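You operate a simulated robot arm through the tools that you are given. There is no shell and no other tool. Be economical: measure what you need, move in short steps, check, and stop when the job is done.

The job below is to be done with a simulated two-armed robot. You get a single attempt, and the scene is never put back.

Task
Fill the steel pot to MAX and run its steam cycle.
Fine: from the spout; pot lid on the round mat meanwhile, back on before the cycle; spout back in the middle.

The check looks at the end state, three seconds after you hand in, the way a careful person would. Anything else that was tipped, shoved, dropped, spilled or broken makes it a failure. A push-on lid holds only when it is set on centred and level and pressed home; a screw cap is set on level and turned clockwise until tight.

Robot
Two 7-joint arms with two-finger parallel grippers on one trunk, on a base that drives. Base frame: it is fixed to the floor where the robot stands at the start and does not move with it; the origin is under the middle of the robot, x ahead of it, y to its left, z up; the surface under the hand at the start is at about z = 0.842. Lengths are in m, angles in degrees, forces in N, time in s.
The left shoulder is at the start at [0.07, 0.163, 1.195], the right one opposite. With the tool pointing down near the work surface each hand reaches from about 0.38 to 0.88 m from the robot's upright axis, wherever it stands, measured 20 degrees to its own side. Places, roughly: down key [0.4, -0.1, 0.8]; heat key [0.3, -0.2, 0.8]; power key [0.5, 0.1, 0.8]; spout [0.6, -0.1, 1]; top of the round mat [0.5, -0.4, 0.8]; up key [0.4, -0.2, 0.8]; warm key [0.4, -0.2, 0.8]. Payload 3.43 kg a hand.
The tool frame of a hand sits at the grasp point between the pads (the TCP): z along the fingers, y along the line on which they close. The tips reach 0.034 m beyond it. Largest opening 0.128 m; finger width 0.024, thickness 0.012; the body of the gripper, 0.048 by 0.13 m, starts 0.096 m behind the TCP.
Orientation is told as [roll, pitch, yaw] about the base's x, y, z axes, in that order, counted from this pose: with the fingers straight down and closing along the base's y, the tool's x points along the base's -x, its y along +y and its z along -z.

Tools
- The arms move only by the tool nudge_tool. It takes "left_steps", "right_steps" or both (then of equal length, played together; a hand with none holds still); each is a list of rows, each a list of 7 numbers: the shift along the base's x, y, z in m, then the turn, a rotation vector about the base's x, y, z in degrees, then the gripper command, from -1 (shut) to 1 (fully open), values between in proportion. In form: [[dx, dy, dz, wx, wy, wz, gripper], ...]. A call has 1 to 10 rows; each row is the pose to reach, as a shift and turn from the pose commanded when the call began. A row lasts 0.2 s, in which the tool goes at most 0.05 m and 8.6 degrees; a call with a longer step from one row to the next is refused whole, and so is a gripper value outside its range. Where a pose cannot be reached the arm comes as near as it can. A force on the tool above 80 N (or 10 N above the force at the start of the call, whichever is more), or a blocked arm, ends the call early, and 0.2 s more pass. Each finger travels about 0.153 m/s and halts on what it meets, pressing with about 42 N; the grip force reading is that of the motor and also rises with nothing between the fingers. The clock runs only during rows and for 0.2 s after the last one: add rows that repeat a pose to give the fingers time. It gives the time, the measured TCP pose, the force on the tool (base axes), the opening and the grip force at its end, in the units of the frame above (readings bear some noise), with the torque about the TCP (base axes, N m) and any sound that the robot's microphone picked up, and new pictures: "pictures" is both (left out), scene, wrist or none (wrist: the cameras of the hands that moved).
- Cameras (640 x 400 px; columns grow to the right, rows downward): "scene" is now at [0.1381, -0.0061, 1.423]; the picture's right is [-0.06, -1.00, 0.00], its down [-0.59, 0.03, -0.81] and it looks along [0.81, -0.04, -0.59] (base axes); focal length 214 px, centre (320, 200). "left" rides on the left gripper at [0.076, 0.011, -0.16] in its tool frame; the picture's right is [-0.15, 0.99, 0.00], its down [-0.88, -0.13, -0.45] and it looks along [-0.45, -0.07, 0.89] (tool axes); focal length 234 px, centre (320, 200). "right" rides on the right gripper at [0.076, -0.011, -0.16] in its tool frame; the picture's right is [0.15, 0.99, 0.00], its down [-0.88, 0.13, -0.46] and it looks along [-0.45, 0.07, 0.89] (tool axes); focal length 234 px, centre (320, 200). There is no depth. A picture from a camera that has moved, and an enlarged one, comes with that camera's place and axes in the base frame and with its lens.
- slide_trunk(by): slides the trunk up (or, below 0, down) by that many m; the arms and the scene camera ride with it, the base frame stays. It gives what a move gives, with no picture.
- drive_base(legs): drives the robot by 1 to 6 legs, each [ahead, left, turn to the left] in m, m and degrees, along the robot's own axes; the way and the turn of a leg run together, so that a leg with both is an arc; at most 1.5 m and 180 degrees a leg. The arms and the cameras ride along, it lands a little off, and it stops where it bumps. It gives what a move gives, and a new picture of the scene camera.
- turn_head(pan, tilt): turns the head with the scene camera to pan (to the left, within 86 degrees either way) and tilt (down, from -29 to 69), counted from straight ahead of the robot. It gives what a move gives, and a new picture of the scene camera.
- enlarge(camera, box): a new picture of the part [left, top, right, bottom] of that camera's present view, enlarged. No time passes.
- hand_in(): hands the job in; it is judged then, once.

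Work in short steps. Places have to be worked out from the pictures, the camera data and where the tool is seen: move nearer, look again, correct. Check each grasp and each placing, and mend what went wrong. You have 120 turns and 260 pictures in all, those below and enlarged ones among them. Open the grippers and draw the arms clear of the work before you hand the job in, unless the task says otherwise; then end with one line.

The tools are called after ">>>" by a JSON object that holds its "fn" and its "kwargs". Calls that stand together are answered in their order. nudge_tool: Moves the arms, as the interface text tells. Its arguments: {"type":"object","properties":{"left_steps":{"type":"array"},"right_steps":{"type":"array"},"pictures":{"type":"string","enum":["both","scene","wrist","none"]}},"required":[]} The other tools are called the same way: slide_trunk (by) slides the trunk up or down; drive_base (legs) drives the base; turn_head (pan, tilt) turns the head that bears the scene camera; enlarge (camera, box) takes an enlarged picture of a part of a camera's view; hand_in () hands the job in.

At the start:

```text
t: 0.0
left_tcp_pos: [0.5035, 0.1344, 1.3197]
left_orientation: [-0.1, -0.2, 0.1]
left_wrist_force: [0.2, -0.1, -0.3]
left_moment: [0.0, 0.04, 0.01]
left_finger_gap: 0.1279
left_grasp_force: 0.1
right_tcp_pos: [0.4043, -0.1755, 1.2599]
right_orientation: [0.0, 0.0, 0.0]
right_wrist_force: [1.4, -0.9, -0.1]
right_moment: [0.0, 0.02, -0.01]
right_finger_gap: 0.1278
right_grasp_force: 0.1
trunk travel left (down, up): [-0.675, 0.265]
robot x, y, heading: [-0.0026, -0.0028, 0.1]
head pan, tilt: [-3.2, 36.0]
```

scene: 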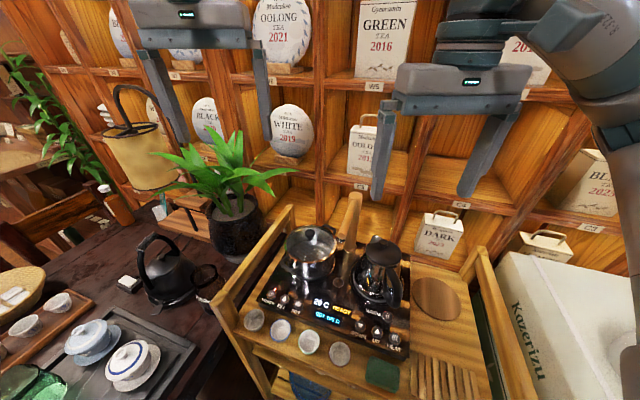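
right: 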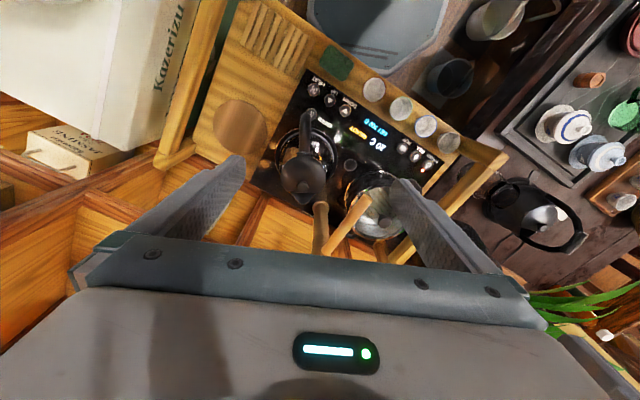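
left: 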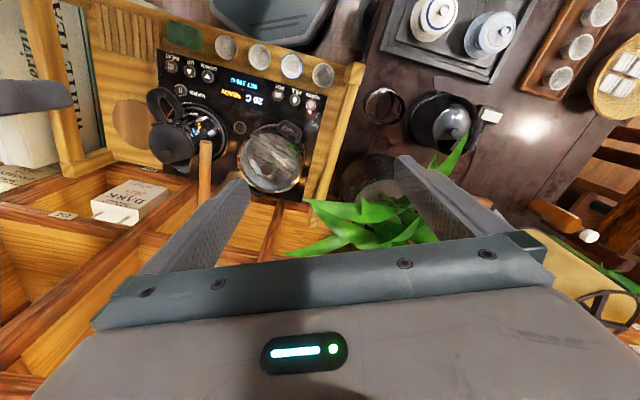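

I'll look closely at the stove unit before moving anything.

>>> {"fn": "enlarge", "kwargs": {"camera": "scene", "box": [230, 180, 470, 330]}}

>>> {"fn": "enlarge", "kwargs": {"camera": "scene", "box": [240, 270, 420, 382]}}

>>> {"fn": "enlarge", "kwargs": {"camera": "left", "box": [90, 20, 350, 200]}}

```text
2.67 times, centred on (350, 255) of scene
camera zoom: at [0.1381, -0.0061, 1.423], right [-0.06, -1.0, 0.0], down [-0.59, 0.03, -0.81], along [0.81, -0.04, -0.59], focal length 572 px, centre (240, 53)
```

zoom: 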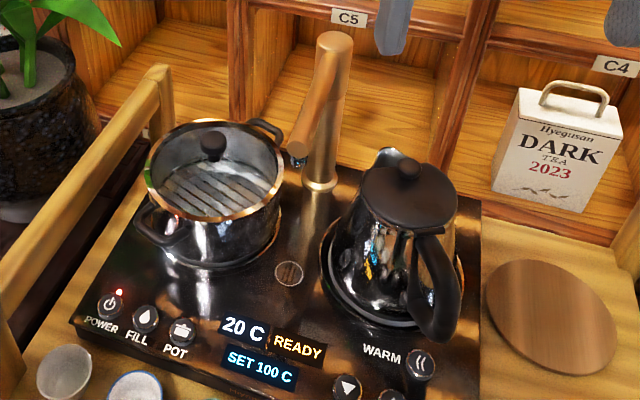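

```text
3.56 times, centred on (330, 326) of scene
camera zoom: at [0.1381, -0.0061, 1.423], right [-0.06, -1.0, 0.0], down [-0.59, 0.03, -0.81], along [0.81, -0.04, -0.59], focal length 763 px, centre (284, -248)
```

zoom: 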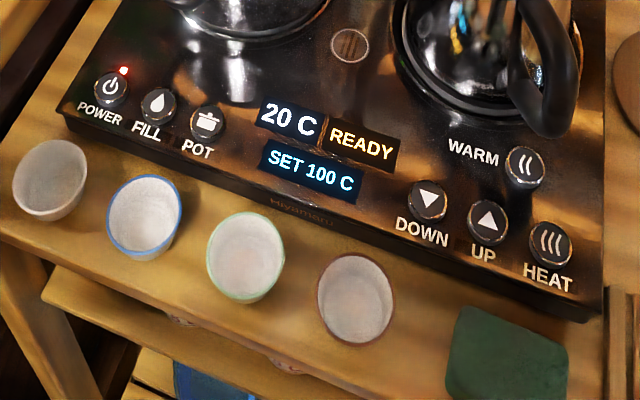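

```text
2.22 times, centred on (220, 110) of left
camera zoom: at [0.4286, 0.1456, 1.4798], right [0.14, 0.99, 0.0], down [0.88, -0.13, 0.46], along [0.45, -0.07, -0.89], focal length 520 px, centre (542, 400)
```

zoom: 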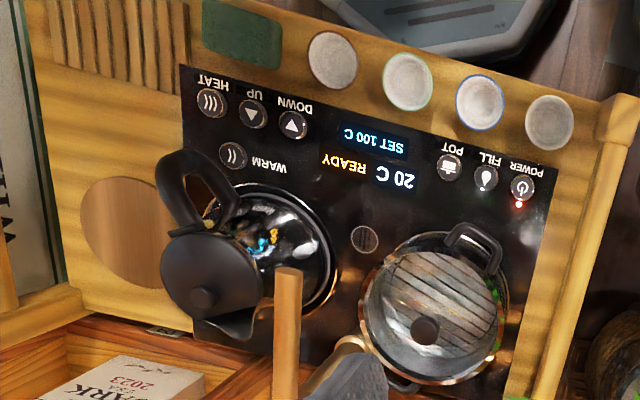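

Triangulating from the scene and left pictures puts the lid knob at about (0.583, 0.002, 0.98). The spout post is near (0.63, -0.13) with its top at about 1.08, the drain near (0.507, -0.08) and the mat near (0.45, -0.36). I'll move the left hand aside and bring the right hand high over the pot for a closer look.

>>> {"fn": "nudge_tool", "kwargs": {"left_steps": [[-0.02, 0.03, 0, 0, 0, 0, 1], [-0.04, 0.06, 0, 0, 0, 0, 1], [-0.06, 0.09, 0, 0, 0, 0, 1], [-0.08, 0.12, 0, 0, 0, 0, 1], [-0.08, 0.14, 0, 0, 0, 0, 1], [-0.08, 0.14, 0, 0, 0, 0, 1], [-0.08, 0.14, 0, 0, 0, 0, 1]], "right_steps": [[0.025, 0.025, 0, 0, 0, 0, 0.5], [0.055, 0.055, 0, 0, 0, 0, 0.2], [0.085, 0.085, 0, 0, 0, 0, 0], [0.115, 0.115, -0.01, 0, 0, 0, 0], [0.145, 0.145, -0.03, 0, 0, 0, 0], [0.175, 0.17, -0.06, 0, 0, 0, 0], [0.179, 0.1755, -0.09, 0, 0, 0, 0]]}}

```text
t: 1.6
left_tcp_pos: [0.423, 0.2726, 1.3206]
left_orientation: [0.0, -0.1, 0.2]
left_wrist_force: [-0.1, 0.5, -1.0]
left_moment: [-0.04, 0.01, 0.0]
left_finger_gap: 0.1281
left_grasp_force: 0.1
right_tcp_pos: [0.583, -0.0021, 1.1705]
right_orientation: [-0.1, 0.1, 0.0]
right_wrist_force: [-0.4, 0.1, -0.3]
right_moment: [-0.02, 0.01, 0.01]
right_finger_gap: 0.0639
right_grasp_force: 0.1
trunk travel left (down, up): [-0.675, 0.265]
robot x, y, heading: [-0.0001, 0.0, -0.2]
head pan, tilt: [-3.2, 36.0]
camera scene: at [0.1381, -0.0063, 1.423], right [-0.06, -1.0, 0.0], down [-0.59, 0.03, -0.81], along [0.81, -0.04, -0.59], focal length 214 px, centre (320, 200)
camera right: at [0.5073, -0.0145, 1.3295], right [-0.15, 0.99, 0.0], down [0.88, 0.13, 0.46], along [0.45, 0.07, -0.89], focal length 234 px, centre (320, 200)
camera left: at [0.3475, 0.2843, 1.4804], right [0.14, 0.99, 0.0], down [0.88, -0.13, 0.46], along [0.45, -0.07, -0.89], focal length 234 px, centre (320, 200)
```

scene: 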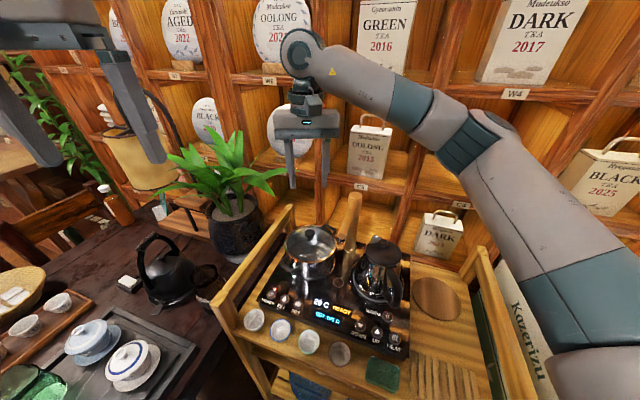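
right: 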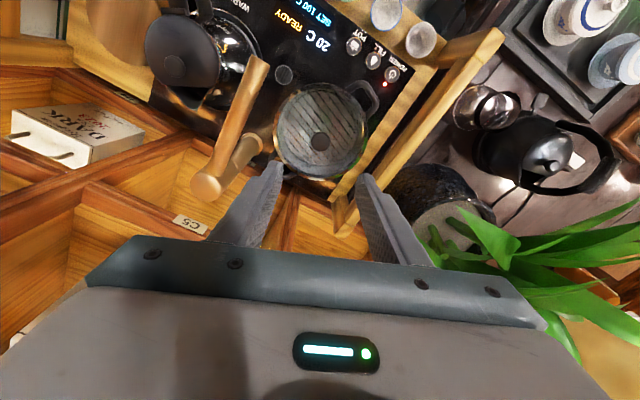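
left: 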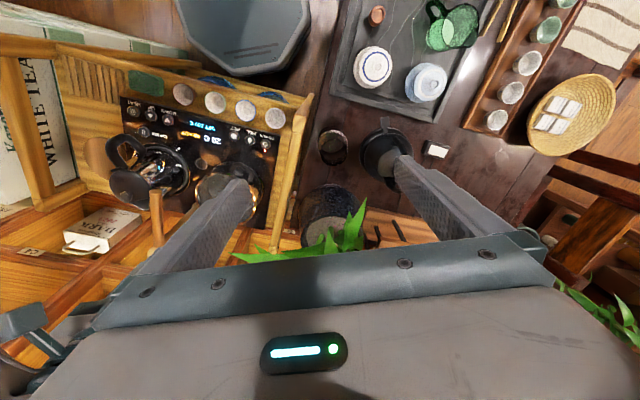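

The right camera gives the knob at about (0.586, -0.001), which agrees. I'll enlarge the pot in both views to check its height and look for a MAX mark.

>>> {"fn": "enlarge", "kwargs": {"camera": "right", "box": [180, 40, 420, 190]}}

>>> {"fn": "enlarge", "kwargs": {"camera": "scene", "box": [260, 185, 420, 285]}}

```text
2.67 times, centred on (300, 115) of right
camera zoom: at [0.5073, -0.0145, 1.3295], right [-0.15, 0.99, 0.0], down [0.88, 0.13, 0.46], along [0.45, 0.07, -0.89], focal length 624 px, centre (373, 427)
```

zoom: 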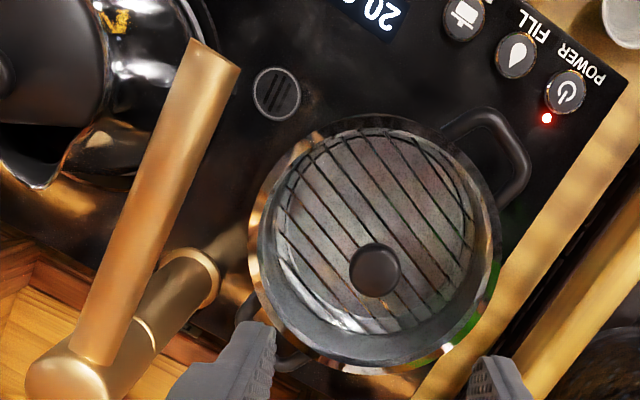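

```text
4.00 times, centred on (340, 235) of scene
camera zoom: at [0.1381, -0.0063, 1.423], right [-0.06, -1.0, 0.0], down [-0.59, 0.03, -0.81], along [0.81, -0.04, -0.59], focal length 858 px, centre (240, 60)
```

zoom: 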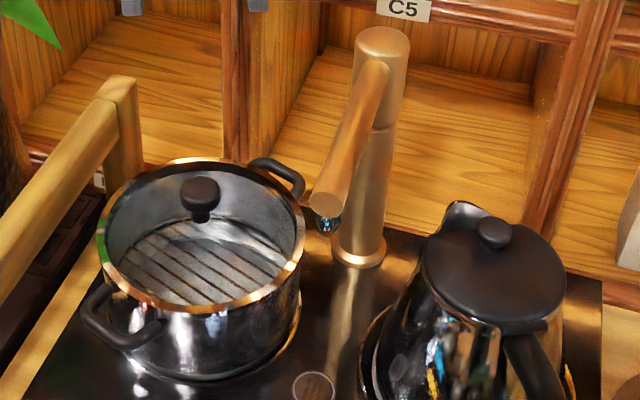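

Knob at (0.5865, -0.0015), cap top about 0.98, rim about 0.945. I'll lower the open fingers around it to TCP z≈0.993, with the tips at about 0.959.

>>> {"fn": "nudge_tool", "kwargs": {"right_steps": [[0.003, 0, -0.04, 0, 0, 0, 0], [0.003, 0, -0.08, 0, 0, 0, 0], [0.003, 0, -0.12, 0, 0, 0, 0], [0.003, 0, -0.15, 0, 0, 0, 0], [0.003, 0, -0.17, 0, 0, 0, 0], [0.003, 0, -0.178, 0, 0, 0, 0]]}}

>>> {"fn": "enlarge", "kwargs": {"camera": "scene", "box": [260, 155, 420, 285]}}

```text
t: 3.0
left_tcp_pos: [0.4239, 0.2721, 1.3207]
left_orientation: [-0.1, 0.0, 0.2]
left_wrist_force: [0.8, 0.2, 0.4]
left_moment: [-0.02, -0.01, -0.03]
left_finger_gap: 0.128
left_grasp_force: 0.0
right_tcp_pos: [0.5849, 0.0, 0.9923]
right_orientation: [0.0, 0.0, 0.0]
right_wrist_force: [-0.5, -0.1, 0.3]
right_moment: [-0.01, 0.03, -0.01]
right_finger_gap: 0.0639
right_grasp_force: 0.0
trunk travel left (down, up): [-0.675, 0.265]
robot x, y, heading: [-0.0025, -0.0024, 0.1]
head pan, tilt: [-3.2, 36.0]
camera scene: at [0.1383, -0.0062, 1.423], right [-0.06, -1.0, 0.0], down [-0.59, 0.03, -0.81], along [0.81, -0.04, -0.59], focal length 214 px, centre (320, 200)
camera right: at [0.5099, -0.0116, 1.151], right [-0.15, 0.99, 0.0], down [0.88, 0.13, 0.46], along [0.45, 0.07, -0.89], focal length 234 px, centre (320, 200)
```

scene: 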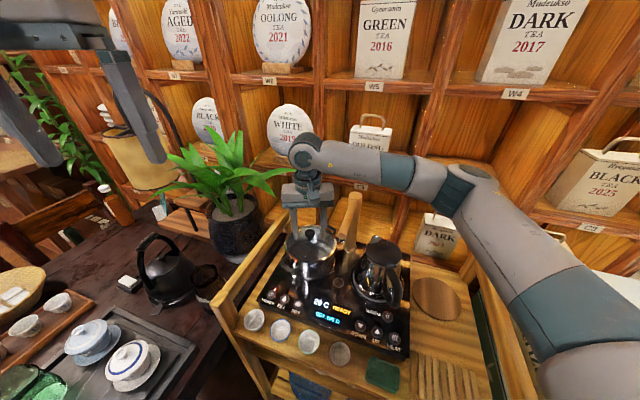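
right: 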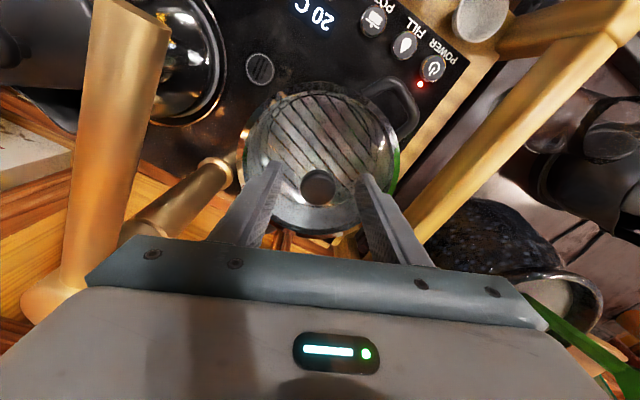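

```text
3.08 times, centred on (340, 220) of scene
camera zoom: at [0.1383, -0.0062, 1.423], right [-0.06, -1.0, 0.0], down [-0.59, 0.03, -0.81], along [0.81, -0.04, -0.59], focal length 660 px, centre (258, 138)
```

zoom: 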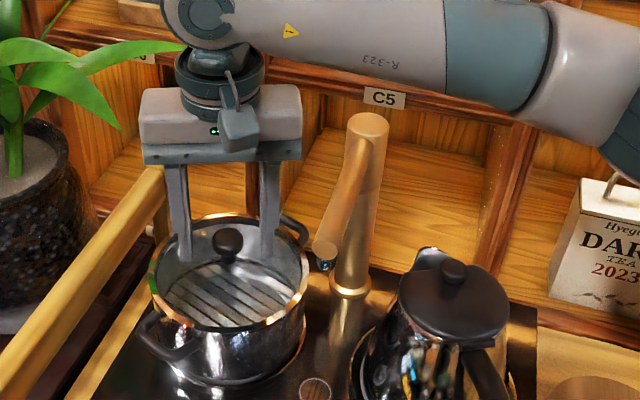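

The knob sits centred between the fingers. I'll close on it.

>>> {"fn": "nudge_tool", "kwargs": {"right_steps": [[0, 0, 0, 0, 0, 0, -0.5], [0, 0, 0, 0, 0, 0, -1], [0, 0, 0, 0, 0, 0, -1]], "pictures": "none"}}

>>> {"fn": "nudge_tool", "kwargs": {"right_steps": [[0, 0, 0.01, 0, 0, 0, -1], [0, 0, 0.03, 0, 0, 0, -1], [0, 0, 0.05, 0, 0, 0, -1]]}}

```text
t: 3.8
left_tcp_pos: [0.4224, 0.2716, 1.3206]
left_orientation: [-0.1, -0.1, 0.1]
left_wrist_force: [-0.2, -0.2, 0.0]
left_moment: [-0.02, -0.01, 0.01]
left_finger_gap: 0.128
left_grasp_force: 0.1
right_tcp_pos: [0.5855, 0.0009, 0.9928]
right_orientation: [0.1, 0.0, 0.1]
right_wrist_force: [0.5, -0.4, 0.5]
right_moment: [-0.02, 0.02, 0.0]
right_finger_gap: 0.0287
right_grasp_force: 41.6
trunk travel left (down, up): [-0.675, 0.265]
robot x, y, heading: [0.0016, 0.0041, -0.1]
head pan, tilt: [-3.2, 36.0]
heard: snap
```

```text
t: 4.6
left_tcp_pos: [0.4221, 0.2729, 1.3201]
left_orientation: [-0.1, -0.1, 0.1]
left_wrist_force: [0.2, 0.6, 0.2]
left_moment: [0.01, -0.02, 0.0]
left_finger_gap: 0.1281
left_grasp_force: 0.0
right_tcp_pos: [0.5866, -0.0008, 1.0443]
right_orientation: [-0.1, 0.0, 0.0]
right_wrist_force: [-0.8, 0.7, -1.4]
right_moment: [0.02, -0.01, -0.02]
right_finger_gap: 0.0285
right_grasp_force: 42.2
trunk travel left (down, up): [-0.675, 0.265]
robot x, y, heading: [-0.0036, 0.0009, 0.1]
head pan, tilt: [-3.2, 36.0]
camera scene: at [0.1379, -0.0058, 1.423], right [-0.06, -1.0, 0.0], down [-0.59, 0.03, -0.81], along [0.81, -0.04, -0.59], focal length 214 px, centre (320, 200)
camera right: at [0.511, -0.0126, 1.2027], right [-0.15, 0.99, 0.0], down [0.88, 0.13, 0.46], along [0.45, 0.07, -0.89], focal length 234 px, centre (320, 200)
```

scene: 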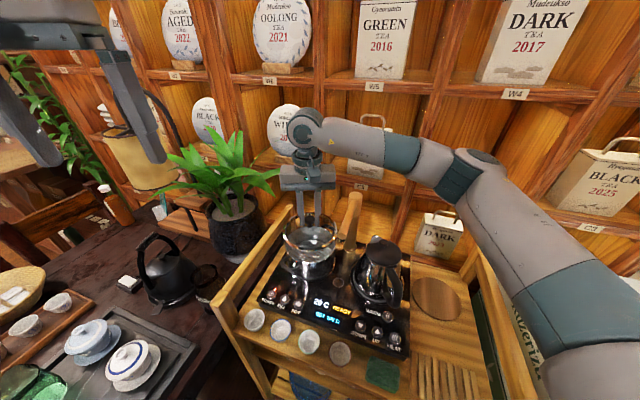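
right: 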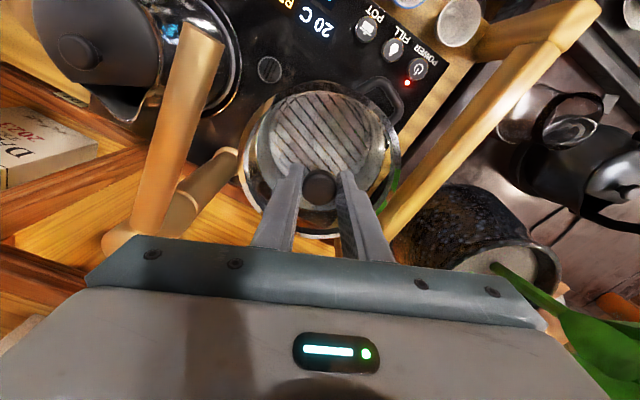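

I heard a snap while gripping, so I'll check whether the lid has come up cleanly.

>>> {"fn": "enlarge", "kwargs": {"camera": "scene", "box": [260, 185, 380, 285]}}

>>> {"fn": "enlarge", "kwargs": {"camera": "right", "box": [220, 60, 440, 250]}}

```text
4.00 times, centred on (320, 235) of scene
camera zoom: at [0.1379, -0.0058, 1.423], right [-0.06, -1.0, 0.0], down [-0.59, 0.03, -0.81], along [0.81, -0.04, -0.59], focal length 858 px, centre (320, 60)
```

zoom: 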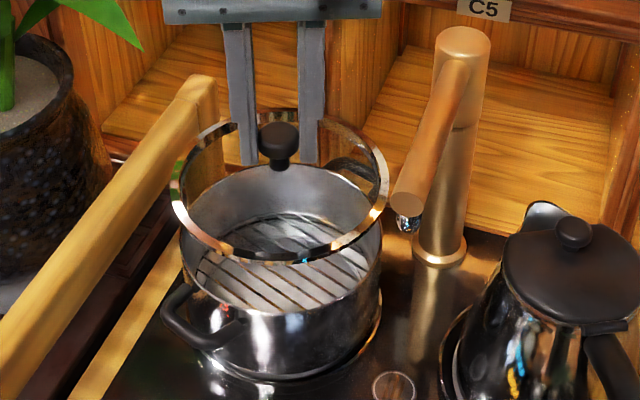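

```text
2.11 times, centred on (330, 155) of right
camera zoom: at [0.511, -0.0126, 1.2027], right [-0.15, 0.99, 0.0], down [0.88, 0.13, 0.46], along [0.45, 0.07, -0.89], focal length 493 px, centre (299, 295)
```

zoom: 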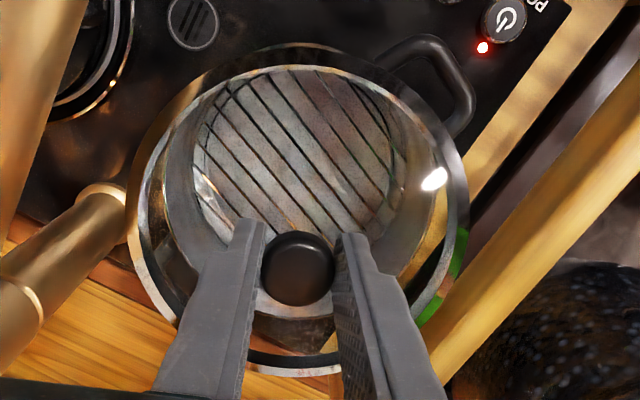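

The lid is off, level and intact. I'll raise it clear of the spout.

>>> {"fn": "nudge_tool", "kwargs": {"right_steps": [[0, 0, 0.04, 0, 0, 0, -1], [0, 0, 0.08, 0, 0, 0, -1], [0, 0, 0.12, 0, 0, 0, -1], [0, 0, 0.16, 0, 0, 0, -1]], "pictures": "none"}}

>>> {"fn": "nudge_tool", "kwargs": {"right_steps": [[-0.015, -0.04, 0, 0, 0, 0, -1], [-0.03, -0.08, 0, 0, 0, 0, -1], [-0.045, -0.12, 0, 0, 0, 0, -1], [-0.06, -0.16, 0, 0, 0, 0, -1], [-0.075, -0.2, 0, 0, 0, 0, -1], [-0.09, -0.24, 0, 0, 0, 0, -1], [-0.105, -0.28, 0, 0, 0, 0, -1], [-0.12, -0.32, 0, 0, 0, 0, -1], [-0.135, -0.36, 0, 0, 0, 0, -1]]}}

>>> {"fn": "enlarge", "kwargs": {"camera": "scene", "box": [260, 185, 500, 335]}}

```text
t: 5.6
left_tcp_pos: [0.4228, 0.2737, 1.3216]
left_orientation: [0.0, -0.1, 0.1]
left_wrist_force: [-0.6, -0.5, -0.8]
left_moment: [-0.03, 0.0, 0.0]
left_finger_gap: 0.1277
left_grasp_force: 0.0
right_tcp_pos: [0.5873, -0.0006, 1.2018]
right_orientation: [0.0, 0.0, 0.0]
right_wrist_force: [-0.5, -0.2, -1.2]
right_moment: [-0.01, -0.02, 0.01]
right_finger_gap: 0.0289
right_grasp_force: 41.8
trunk travel left (down, up): [-0.675, 0.265]
robot x, y, heading: [-0.0012, -0.0, 0.1]
head pan, tilt: [-3.2, 36.0]
```

```text
t: 7.6
left_tcp_pos: [0.4222, 0.2712, 1.3217]
left_orientation: [-0.1, -0.2, 0.1]
left_wrist_force: [0.1, 0.4, 0.0]
left_moment: [0.02, -0.01, -0.01]
left_finger_gap: 0.1281
left_grasp_force: 0.1
right_tcp_pos: [0.4519, -0.3606, 1.2032]
right_orientation: [0.0, 0.0, 0.0]
right_wrist_force: [0.3, 0.2, -1.4]
right_moment: [0.05, 0.05, 0.0]
right_finger_gap: 0.029
right_grasp_force: 42.2
trunk travel left (down, up): [-0.675, 0.265]
robot x, y, heading: [-0.0014, 0.0033, -0.2]
head pan, tilt: [-3.2, 36.0]
camera scene: at [0.1365, -0.0081, 1.4231], right [-0.06, -1.0, 0.0], down [-0.59, 0.03, -0.81], along [0.81, -0.04, -0.59], focal length 214 px, centre (320, 200)
camera right: at [0.3763, -0.3723, 1.3616], right [-0.15, 0.99, 0.0], down [0.88, 0.13, 0.46], along [0.45, 0.07, -0.89], focal length 234 px, centre (320, 200)
```

scene: 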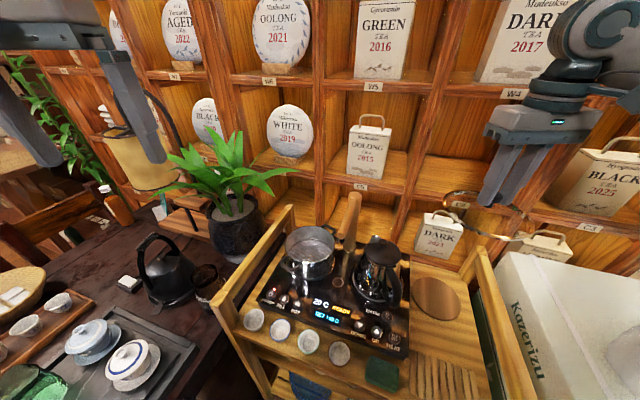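
right: 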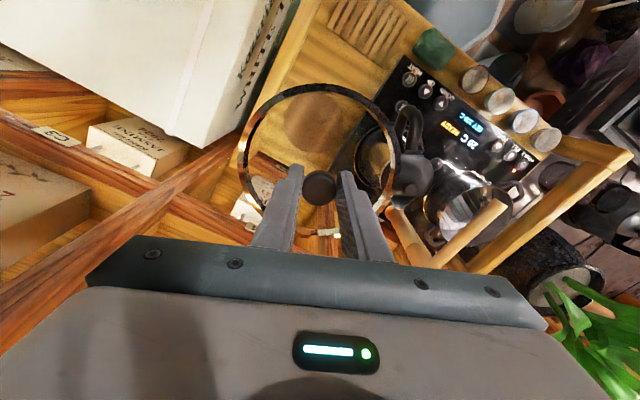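

```text
2.67 times, centred on (380, 260) of scene
camera zoom: at [0.1365, -0.0081, 1.4231], right [-0.06, -1.0, 0.0], down [-0.59, 0.03, -0.81], along [0.81, -0.04, -0.59], focal length 572 px, centre (160, 40)
```

zoom: 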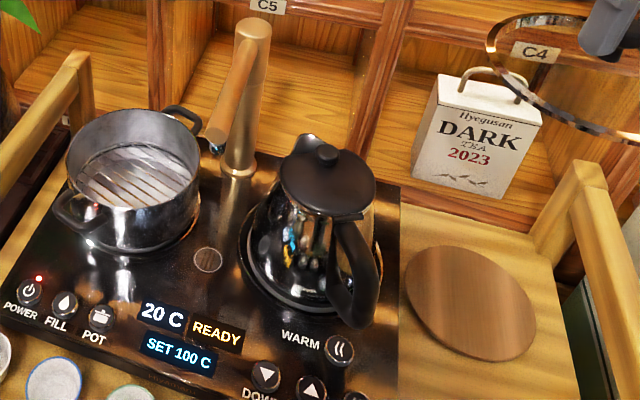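

Matching both views puts the mat at about (0.462, -0.376, 0.804). I'll centre over it and go down to TCP z≈0.91 to check.

>>> {"fn": "nudge_tool", "kwargs": {"right_steps": [[0.01, -0.0155, -0.03, 0, 0, 0, -1], [0.01, -0.0155, -0.075, 0, 0, 0, -1], [0.01, -0.0155, -0.12, 0, 0, 0, -1], [0.01, -0.0155, -0.165, 0, 0, 0, -1], [0.01, -0.0155, -0.21, 0, 0, 0, -1], [0.01, -0.0155, -0.25, 0, 0, 0, -1], [0.01, -0.0155, -0.29, 0, 0, 0, -1]]}}

>>> {"fn": "enlarge", "kwargs": {"camera": "scene", "box": [380, 235, 500, 335]}}

```text
t: 9.4
left_tcp_pos: [0.4245, 0.3043, 1.3181]
left_orientation: [-1.2, -0.1, 1.5]
left_wrist_force: [0.9, 0.0, -0.1]
left_moment: [0.03, 0.07, 0.0]
left_finger_gap: 0.128
left_grasp_force: 0.0
right_tcp_pos: [0.4829, -0.367, 0.931]
right_orientation: [-2.5, -1.1, -0.1]
right_wrist_force: [1.4, -1.2, -1.9]
right_moment: [-0.01, 0.04, 0.0]
right_finger_gap: 0.0282
right_grasp_force: 42.0
trunk travel left (down, up): [-0.675, 0.265]
robot x, y, heading: [0.0121, -0.0024, 1.3]
head pan, tilt: [-3.2, 36.0]
stopped in row 7 (right hand): the arm was blocked; the commanded pose is now the measured one
camera scene: at [0.147, 0.0197, 1.4249], right [-0.03, -1.0, 0.02], down [-0.59, 0.0, -0.81], along [0.81, -0.04, -0.59], focal length 214 px, centre (320, 200)
camera right: at [0.404, -0.3727, 1.0897], right [-0.14, 0.99, -0.04], down [0.87, 0.15, 0.47], along [0.47, 0.03, -0.88], focal length 234 px, centre (320, 200)
```

scene: 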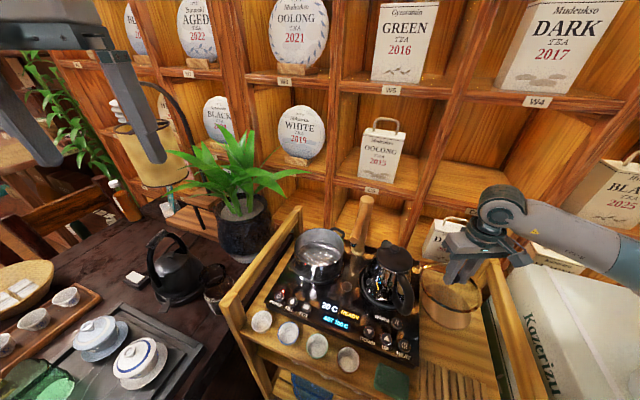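
right: 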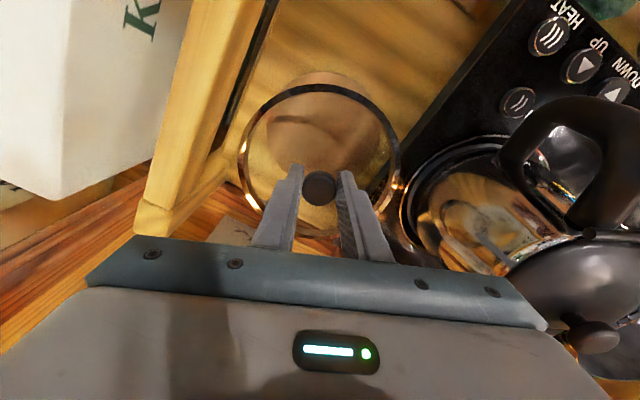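

```text
4.00 times, centred on (440, 285) of scene
camera zoom: at [0.147, 0.0197, 1.4249], right [-0.03, -1.0, 0.02], down [-0.59, 0.0, -0.81], along [0.81, -0.04, -0.59], focal length 858 px, centre (-160, -140)
```

zoom: 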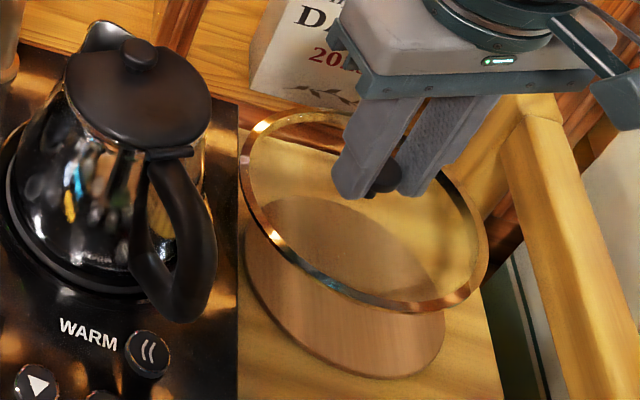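

The arm was blocked with almost no wrist force, and the base got pushed. The forearm is probably lying against the white box or the rail. I'll back up straight away and look.

>>> {"fn": "nudge_tool", "kwargs": {"right_steps": [[0, 0, 0.03, 0, 0, 0, -1], [0, 0, 0.07, 0, 0, 0, -1], [0, 0, 0.11, 0, 0, 0, -1], [0, 0, 0.15, 0, 0, 0, -1], [0, 0, 0.19, 0, 0, 0, -1]]}}

>>> {"fn": "turn_head", "kwargs": {"pan": -45, "tilt": 40}}

```text
t: 10.6
left_tcp_pos: [0.427, 0.2754, 1.3207]
left_orientation: [0.0, -0.1, 1.3]
left_wrist_force: [0.6, -0.8, -0.1]
left_moment: [0.03, 0.0, 0.01]
left_finger_gap: 0.1278
left_grasp_force: 0.1
right_tcp_pos: [0.4794, -0.3826, 1.1068]
right_orientation: [-0.8, -0.6, 0.1]
right_wrist_force: [-0.1, -0.2, -1.3]
right_moment: [0.05, -0.01, 0.01]
right_finger_gap: 0.0286
right_grasp_force: 42.2
trunk travel left (down, up): [-0.675, 0.265]
robot x, y, heading: [0.0097, -0.0027, 0.9]
head pan, tilt: [-3.2, 36.0]
camera scene: at [0.1476, -0.0091, 1.4227], right [-0.03, -1.0, 0.0], down [-0.59, 0.02, -0.81], along [0.81, -0.03, -0.59], focal length 214 px, centre (320, 200)
camera right: at [0.4025, -0.3922, 1.265], right [-0.15, 0.99, -0.02], down [0.88, 0.14, 0.46], along [0.46, 0.06, -0.89], focal length 234 px, centre (320, 200)
```

scene: 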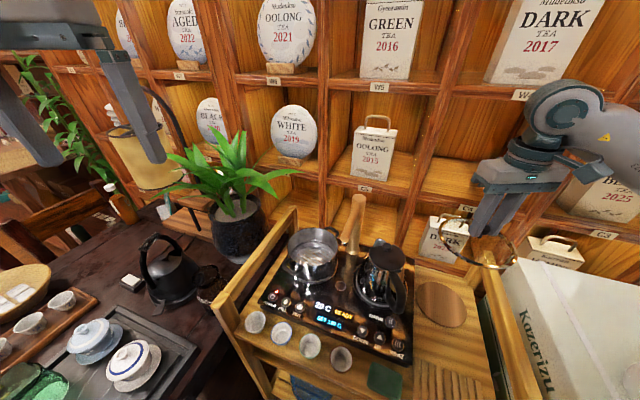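
right: 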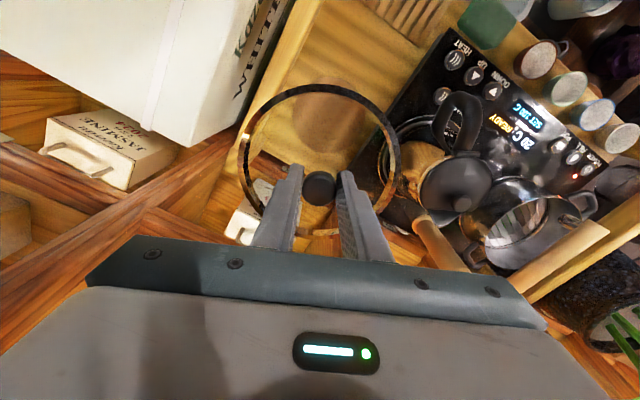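

```text
t: 11.7
left_tcp_pos: [0.4264, 0.2776, 1.3211]
left_orientation: [-0.1, -0.1, 1.4]
left_wrist_force: [0.3, 0.6, 0.1]
left_moment: [-0.02, 0.01, 0.02]
left_finger_gap: 0.1279
left_grasp_force: 0.1
right_tcp_pos: [0.4796, -0.3816, 1.1066]
right_orientation: [-0.8, -0.8, 0.2]
right_wrist_force: [0.2, 0.1, -1.0]
right_moment: [0.01, 0.03, -0.03]
right_finger_gap: 0.0284
right_grasp_force: 42.1
trunk travel left (down, up): [-0.675, 0.265]
robot x, y, heading: [0.0092, -0.0056, 1.3]
head pan, tilt: [-45.0, 40.0]
camera scene: at [0.1218, -0.0635, 1.4169], right [-0.69, -0.72, 0.0], down [-0.47, 0.44, -0.77], along [0.55, -0.53, -0.64], focal length 214 px, centre (320, 200)
```

scene: 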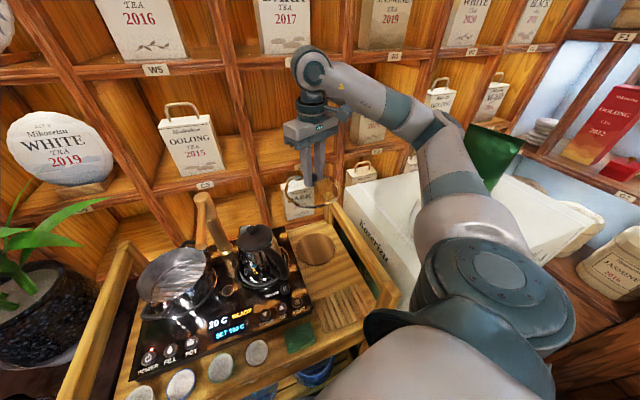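

The elbow and forearm pass just over the big white box, so that was the contact. Raising the trunk will lift the elbow clear. First I'll pull the hand back to the mat's x and level it, then slide up.

>>> {"fn": "nudge_tool", "kwargs": {"right_steps": [[-0.01, 0.003, 0.0, 0.4, 0.4, 0, -1], [-0.0175, 0.006, 0.0, 0.8, 0.8, -0.2, -1]], "pictures": "none"}}

>>> {"fn": "slide_trunk", "kwargs": {"by": 0.25}}

>>> {"fn": "turn_head", "kwargs": {"pan": -35, "tilt": 50}}

```text
t: 12.3
left_tcp_pos: [0.4264, 0.2762, 1.3197]
left_orientation: [-0.1, -0.1, 1.5]
left_wrist_force: [-0.1, 0.3, 0.3]
left_moment: [-0.05, 0.01, 0.0]
left_finger_gap: 0.1282
left_grasp_force: 0.0
right_tcp_pos: [0.464, -0.3748, 1.106]
right_orientation: [0.0, 0.1, 0.0]
right_wrist_force: [-0.1, -0.5, -2.3]
right_moment: [0.01, -0.01, 0.02]
right_finger_gap: 0.0286
right_grasp_force: 42.0
trunk travel left (down, up): [-0.675, 0.265]
robot x, y, heading: [0.0129, -0.0045, 1.5]
head pan, tilt: [-45.0, 40.0]
```

```text
t: 14.9
left_tcp_pos: [0.426, 0.2781, 1.5706]
left_orientation: [-0.1, -0.1, 1.4]
left_wrist_force: [0.7, 0.3, -0.8]
left_moment: [0.02, 0.0, 0.01]
left_finger_gap: 0.128
left_grasp_force: 0.1
right_tcp_pos: [0.4653, -0.3738, 1.3575]
right_orientation: [0.0, 0.1, 0.1]
right_wrist_force: [-0.8, 0.3, -1.5]
right_moment: [0.0, -0.03, -0.02]
right_finger_gap: 0.0285
right_grasp_force: 42.1
trunk travel left (down, up): [-0.925, 0.015]
robot x, y, heading: [0.0101, -0.0045, 1.5]
head pan, tilt: [-45.0, 40.0]
```

```text
t: 15.6
left_tcp_pos: [0.4268, 0.2774, 1.5697]
left_orientation: [-0.1, -0.1, 1.3]
left_wrist_force: [0.0, 0.3, -0.2]
left_moment: [0.01, -0.01, 0.02]
left_finger_gap: 0.1281
left_grasp_force: 0.1
right_tcp_pos: [0.4643, -0.3749, 1.3572]
right_orientation: [0.0, 0.2, 0.0]
right_wrist_force: [-0.7, -0.2, -1.4]
right_moment: [-0.02, 0.02, -0.01]
right_finger_gap: 0.0285
right_grasp_force: 41.8
trunk travel left (down, up): [-0.925, 0.015]
robot x, y, heading: [0.0084, -0.0023, 1.4]
head pan, tilt: [-35.0, 50.0]
camera scene: at [0.1246, -0.0474, 1.6528], right [-0.56, -0.83, 0.0], down [-0.64, 0.43, -0.64], along [0.53, -0.36, -0.77], focal length 214 px, centre (320, 200)
```

scene: 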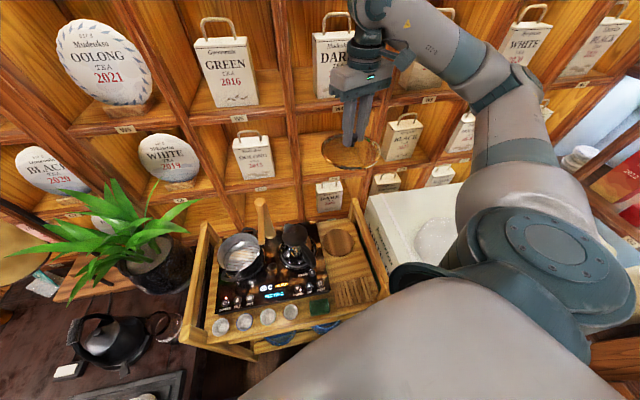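

Good view from here. I'll lower in stages, watching the elbow against the box.

>>> {"fn": "nudge_tool", "kwargs": {"right_steps": [[0, 0, -0.045, 0, 0, 0, -1], [0, 0, -0.09, 0, 0, 0, -1], [0, 0, -0.135, 0, 0, 0, -1], [0, 0, -0.18, 0, 0, 0, -1], [0, 0, -0.225, 0, 0, 0, -1], [0, 0, -0.27, 0, 0, 0, -1], [0, 0, -0.315, 0, 0, 0, -1], [0, 0, -0.36, 0, 0, 0, -1]]}}

```text
t: 17.4
left_tcp_pos: [0.4278, 0.2783, 1.5704]
left_orientation: [-0.1, -0.1, 1.4]
left_wrist_force: [-1.1, 0.1, 0.7]
left_moment: [0.02, 0.02, -0.03]
left_finger_gap: 0.128
left_grasp_force: 0.2
right_tcp_pos: [0.4642, -0.3726, 0.9959]
right_orientation: [0.0, 0.1, 0.0]
right_wrist_force: [0.1, -0.3, -1.0]
right_moment: [-0.01, 0.04, -0.02]
right_finger_gap: 0.0288
right_grasp_force: 41.6
trunk travel left (down, up): [-0.925, 0.015]
robot x, y, heading: [0.0071, -0.0056, 1.1]
head pan, tilt: [-35.0, 50.0]
camera scene: at [0.1251, -0.0479, 1.6528], right [-0.56, -0.83, 0.0], down [-0.64, 0.43, -0.64], along [0.53, -0.36, -0.77], focal length 214 px, centre (320, 200)
camera right: at [0.3878, -0.385, 1.1551], right [-0.15, 0.99, 0.0], down [0.88, 0.13, 0.45], along [0.45, 0.07, -0.89], focal length 234 px, centre (320, 200)
```

scene: 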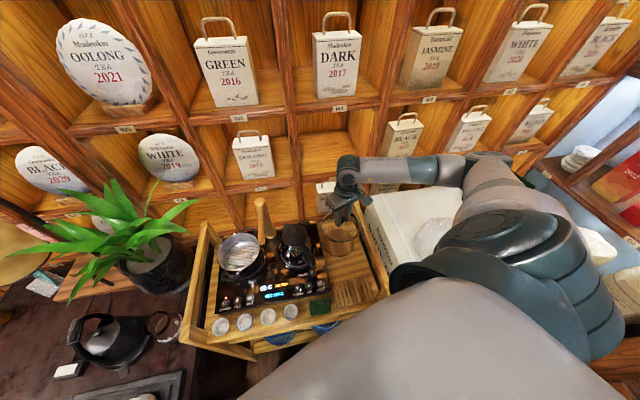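
right: 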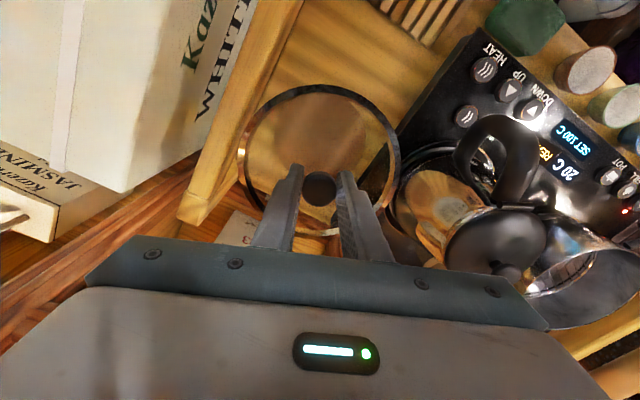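

>>> {"fn": "enlarge", "kwargs": {"camera": "right", "box": [200, 50, 440, 250]}}

>>> {"fn": "enlarge", "kwargs": {"camera": "scene", "box": [290, 150, 450, 290]}}

```text
2.00 times, centred on (320, 150) of right
camera zoom: at [0.3878, -0.385, 1.1551], right [-0.15, 0.99, 0.0], down [0.88, 0.13, 0.45], along [0.45, 0.07, -0.89], focal length 468 px, centre (320, 300)
```

zoom: 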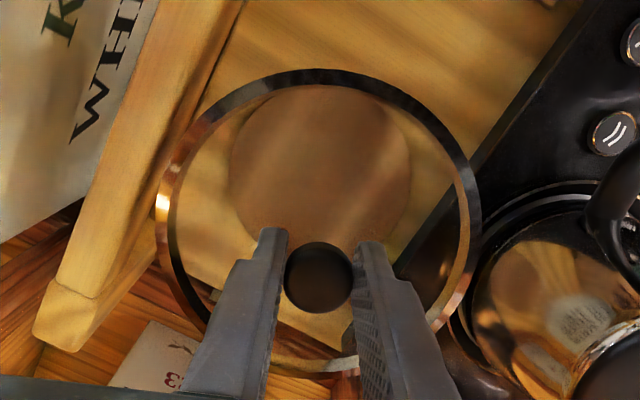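

```text
2.86 times, centred on (370, 220) of scene
camera zoom: at [0.1251, -0.0479, 1.6528], right [-0.56, -0.83, 0.0], down [-0.64, 0.43, -0.64], along [0.53, -0.36, -0.77], focal length 613 px, centre (177, 143)
```

zoom: 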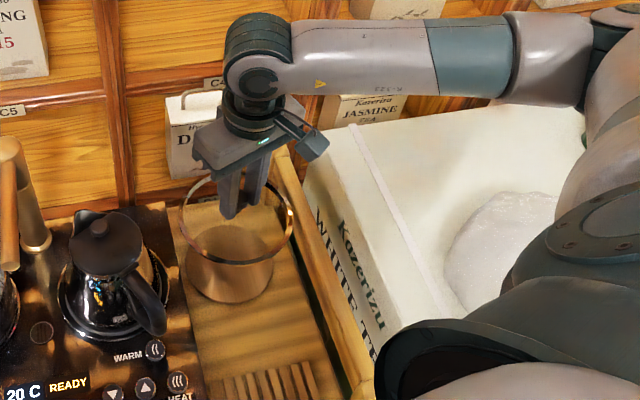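

The forearm is well above the box now. I'll fine-centre on (0.460, -0.3745) and go down to TCP ≈0.885.

>>> {"fn": "nudge_tool", "kwargs": {"right_steps": [[-0.004, -0.0015, -0.03, 0, 0, 0, -1], [-0.004, -0.0015, -0.06, 0, 0, 0, -1], [-0.004, -0.0015, -0.09, 0, 0, 0, -1], [-0.004, -0.0015, -0.11, 0, 0, 0, -1]]}}

>>> {"fn": "enlarge", "kwargs": {"camera": "scene", "box": [290, 150, 450, 290]}}

>>> {"fn": "enlarge", "kwargs": {"camera": "right", "box": [200, 50, 440, 250]}}

```text
t: 18.4
left_tcp_pos: [0.4266, 0.2771, 1.5698]
left_orientation: [-0.1, -0.1, 1.3]
left_wrist_force: [-0.6, -0.1, 0.5]
left_moment: [-0.03, -0.01, -0.03]
left_finger_gap: 0.1279
left_grasp_force: 0.0
right_tcp_pos: [0.4604, -0.3751, 0.8873]
right_orientation: [0.0, 0.1, 0.1]
right_wrist_force: [0.1, 0.0, -0.4]
right_moment: [-0.01, 0.0, -0.01]
right_finger_gap: 0.0284
right_grasp_force: 42.2
trunk travel left (down, up): [-0.925, 0.015]
robot x, y, heading: [0.0105, -0.0043, 1.4]
head pan, tilt: [-35.0, 50.0]
camera scene: at [0.1244, -0.0475, 1.6528], right [-0.56, -0.83, 0.0], down [-0.64, 0.43, -0.64], along [0.53, -0.36, -0.77], focal length 214 px, centre (320, 200)
camera right: at [0.3835, -0.3868, 1.0461], right [-0.15, 0.99, 0.0], down [0.88, 0.13, 0.45], along [0.45, 0.07, -0.89], focal length 234 px, centre (320, 200)
```

scene: 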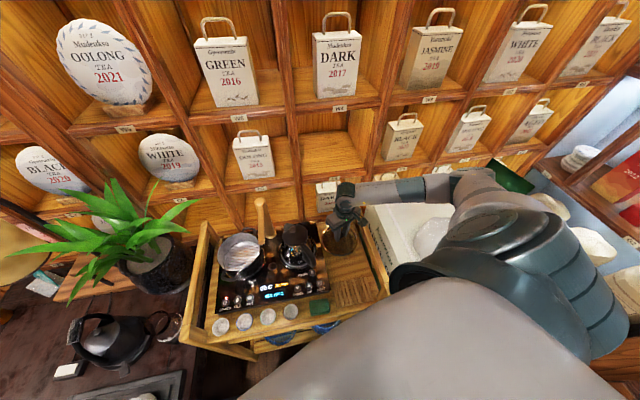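
right: 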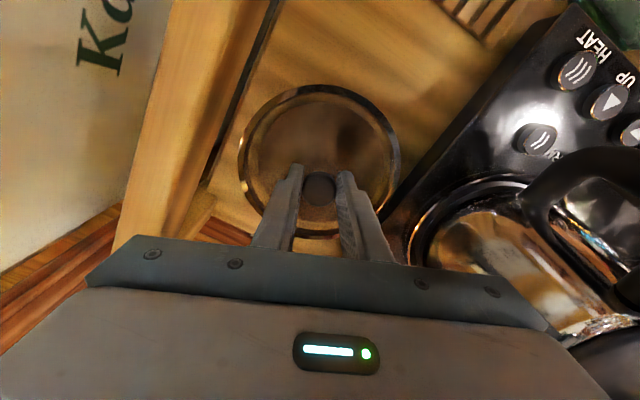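

```text
2.86 times, centred on (370, 220) of scene
camera zoom: at [0.1244, -0.0475, 1.6528], right [-0.56, -0.83, 0.0], down [-0.64, 0.43, -0.64], along [0.53, -0.36, -0.77], focal length 613 px, centre (177, 143)
```

zoom: 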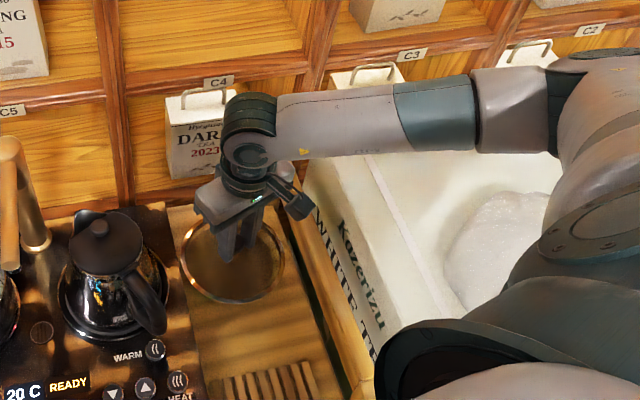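

```text
2.00 times, centred on (320, 150) of right
camera zoom: at [0.3835, -0.3868, 1.0461], right [-0.15, 0.99, 0.0], down [0.88, 0.13, 0.45], along [0.45, 0.07, -0.89], focal length 468 px, centre (320, 300)
```

zoom: 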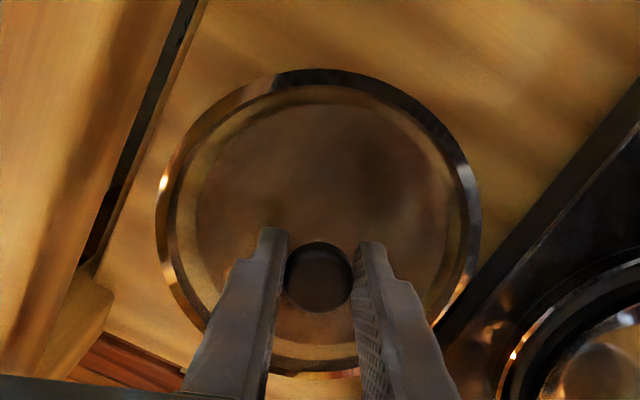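

Concentric over the mat. I'll creep down until it touches.

>>> {"fn": "nudge_tool", "kwargs": {"right_steps": [[0, 0, -0.006, 0, 0, 0, -1], [0, 0, -0.012, 0, 0, 0, -1], [0, 0, -0.018, 0, 0, 0, -1]], "pictures": "none"}}

>>> {"fn": "nudge_tool", "kwargs": {"right_steps": [[0, 0, -0.003, 0, 0, 0, -1], [0, 0, -0.006, 0, 0, 0, -1]], "pictures": "wrist"}}

>>> {"fn": "enlarge", "kwargs": {"camera": "scene", "box": [310, 200, 390, 250]}}

```text
t: 19.2
left_tcp_pos: [0.4268, 0.2767, 1.5708]
left_orientation: [0.0, -0.1, 1.4]
left_wrist_force: [1.0, -0.4, -0.5]
left_moment: [-0.01, -0.03, 0.01]
left_finger_gap: 0.1277
left_grasp_force: 0.2
right_tcp_pos: [0.4591, -0.3763, 0.8688]
right_orientation: [0.1, 0.1, -0.1]
right_wrist_force: [0.6, 0.0, -1.4]
right_moment: [-0.03, 0.02, 0.03]
right_finger_gap: 0.0288
right_grasp_force: 42.4
trunk travel left (down, up): [-0.925, 0.015]
robot x, y, heading: [0.0109, -0.0007, 1.3]
head pan, tilt: [-35.0, 50.0]
```

```text
t: 19.8
left_tcp_pos: [0.4227, 0.2783, 1.5722]
left_orientation: [-0.1, -0.1, 1.5]
left_wrist_force: [0.3, 0.3, -0.2]
left_moment: [0.03, 0.0, 0.01]
left_finger_gap: 0.1279
left_grasp_force: 0.0
right_tcp_pos: [0.4594, -0.3752, 0.8677]
right_orientation: [-0.1, -0.1, -0.1]
right_wrist_force: [-1.8, -3.4, 24.7]
right_moment: [-0.02, 0.2, -0.01]
right_finger_gap: 0.0284
right_grasp_force: 41.7
trunk travel left (down, up): [-0.925, 0.015]
robot x, y, heading: [0.008, -0.0039, 1.3]
head pan, tilt: [-35.0, 50.0]
camera right: at [0.3828, -0.3872, 1.0259], right [-0.14, 0.99, 0.0], down [0.88, 0.13, 0.46], along [0.45, 0.06, -0.89], focal length 234 px, centre (320, 200)
```

right: 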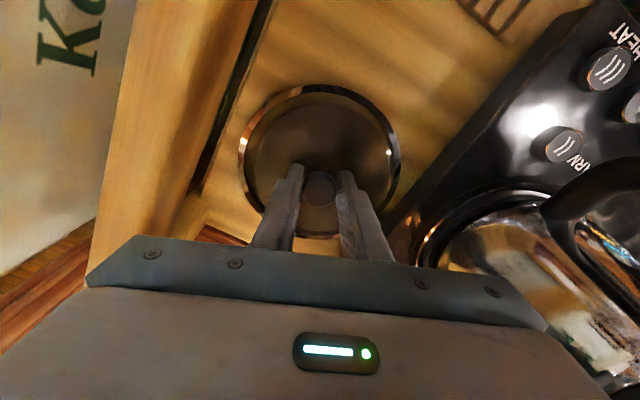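

```text
8.00 times, centred on (350, 225) of scene
camera zoom: at [0.1215, -0.0458, 1.6535], right [-0.56, -0.83, 0.0], down [-0.64, 0.42, -0.64], along [0.54, -0.36, -0.76], focal length 1716 px, centre (80, 0)
```

zoom: 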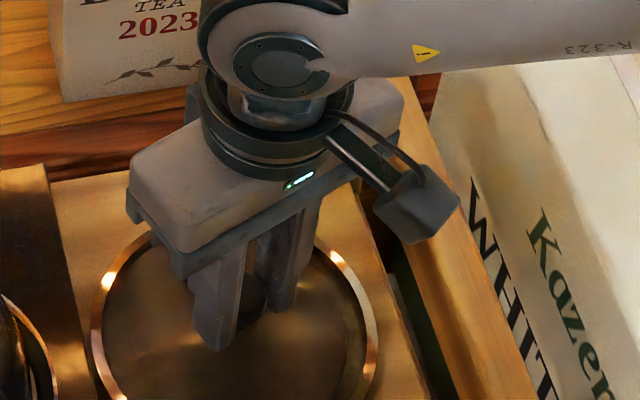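

Firm contact at TCP z 0.8677, force 25 N up. I'll release by easing up slightly and opening, then rise.

>>> {"fn": "nudge_tool", "kwargs": {"right_steps": [[0, 0, 0.001, 0, 0, 0, -0.6], [0, 0, 0.001, 0, 0, 0, -0.2], [0, 0, 0.001, 0, 0, 0, 0], [0, 0, 0.001, 0, 0, 0, 0]], "pictures": "none"}}

>>> {"fn": "nudge_tool", "kwargs": {"right_steps": [[0, 0, 0.03, 0, 0, 0, 0], [0, 0, 0.07, 0, 0, 0, 0], [0, 0, 0.115, 0, 0, 0, 0], [0, 0, 0.16, 0, 0, 0, 0], [0, 0, 0.205, 0, 0, 0, 0], [0, 0, 0.25, 0, 0, 0, 0], [0, 0, 0.295, 0, 0, 0, 0], [0, 0, 0.34, 0, 0, 0, 0]]}}

>>> {"fn": "enlarge", "kwargs": {"camera": "scene", "box": [200, 190, 400, 330]}}

```text
t: 20.8
left_tcp_pos: [0.4268, 0.2777, 1.5706]
left_orientation: [-0.1, -0.1, 1.4]
left_wrist_force: [1.0, -0.4, 0.2]
left_moment: [-0.02, 0.01, 0.03]
left_finger_gap: 0.1279
left_grasp_force: 0.0
right_tcp_pos: [0.4592, -0.3749, 0.8648]
right_orientation: [0.0, 0.1, 0.0]
right_wrist_force: [-0.1, -0.2, -0.1]
right_moment: [-0.01, 0.01, 0.01]
right_finger_gap: 0.0641
right_grasp_force: 0.0
trunk travel left (down, up): [-0.925, 0.015]
robot x, y, heading: [0.0095, -0.0017, 1.4]
head pan, tilt: [-35.0, 50.0]
```

```text
t: 22.6
left_tcp_pos: [0.4268, 0.2778, 1.5707]
left_orientation: [0.0, -0.1, 1.4]
left_wrist_force: [0.2, -0.3, 0.0]
left_moment: [-0.02, 0.0, -0.01]
left_finger_gap: 0.1281
left_grasp_force: 0.0
right_tcp_pos: [0.4596, -0.3756, 1.2054]
right_orientation: [-0.2, 0.1, 0.1]
right_wrist_force: [0.0, 1.1, -0.6]
right_moment: [-0.05, -0.03, -0.01]
right_finger_gap: 0.0641
right_grasp_force: 0.1
trunk travel left (down, up): [-0.925, 0.015]
robot x, y, heading: [0.0105, -0.0035, 1.2]
head pan, tilt: [-35.0, 50.0]
camera scene: at [0.1242, -0.0465, 1.6527], right [-0.56, -0.83, 0.0], down [-0.64, 0.43, -0.64], along [0.53, -0.36, -0.77], focal length 214 px, centre (320, 200)
camera right: at [0.3829, -0.3878, 1.365], right [-0.15, 0.99, 0.0], down [0.88, 0.13, 0.45], along [0.45, 0.07, -0.89], focal length 234 px, centre (320, 200)
```

scene: 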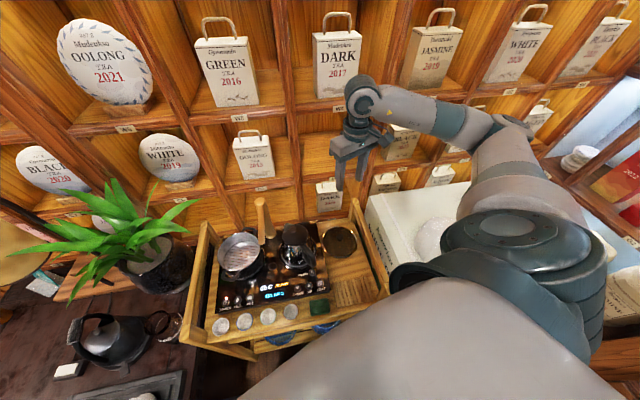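
right: 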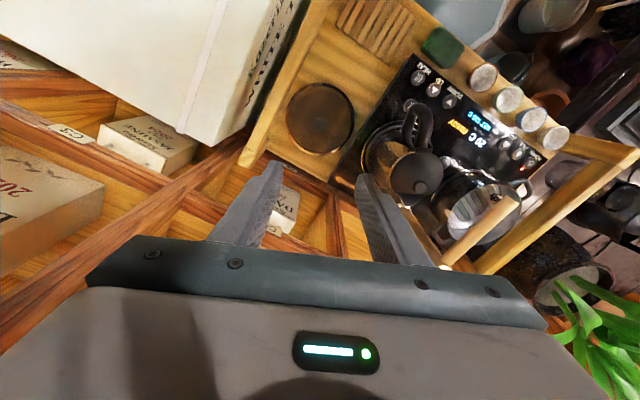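

```text
2.86 times, centred on (300, 260) of scene
camera zoom: at [0.1242, -0.0465, 1.6527], right [-0.56, -0.83, 0.0], down [-0.64, 0.43, -0.64], along [0.53, -0.36, -0.77], focal length 613 px, centre (377, 29)
```

zoom: 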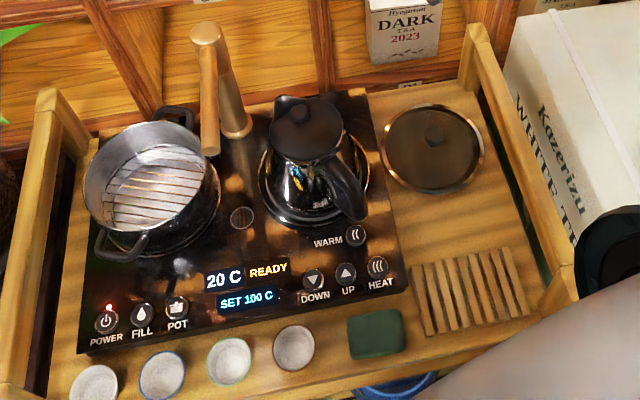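

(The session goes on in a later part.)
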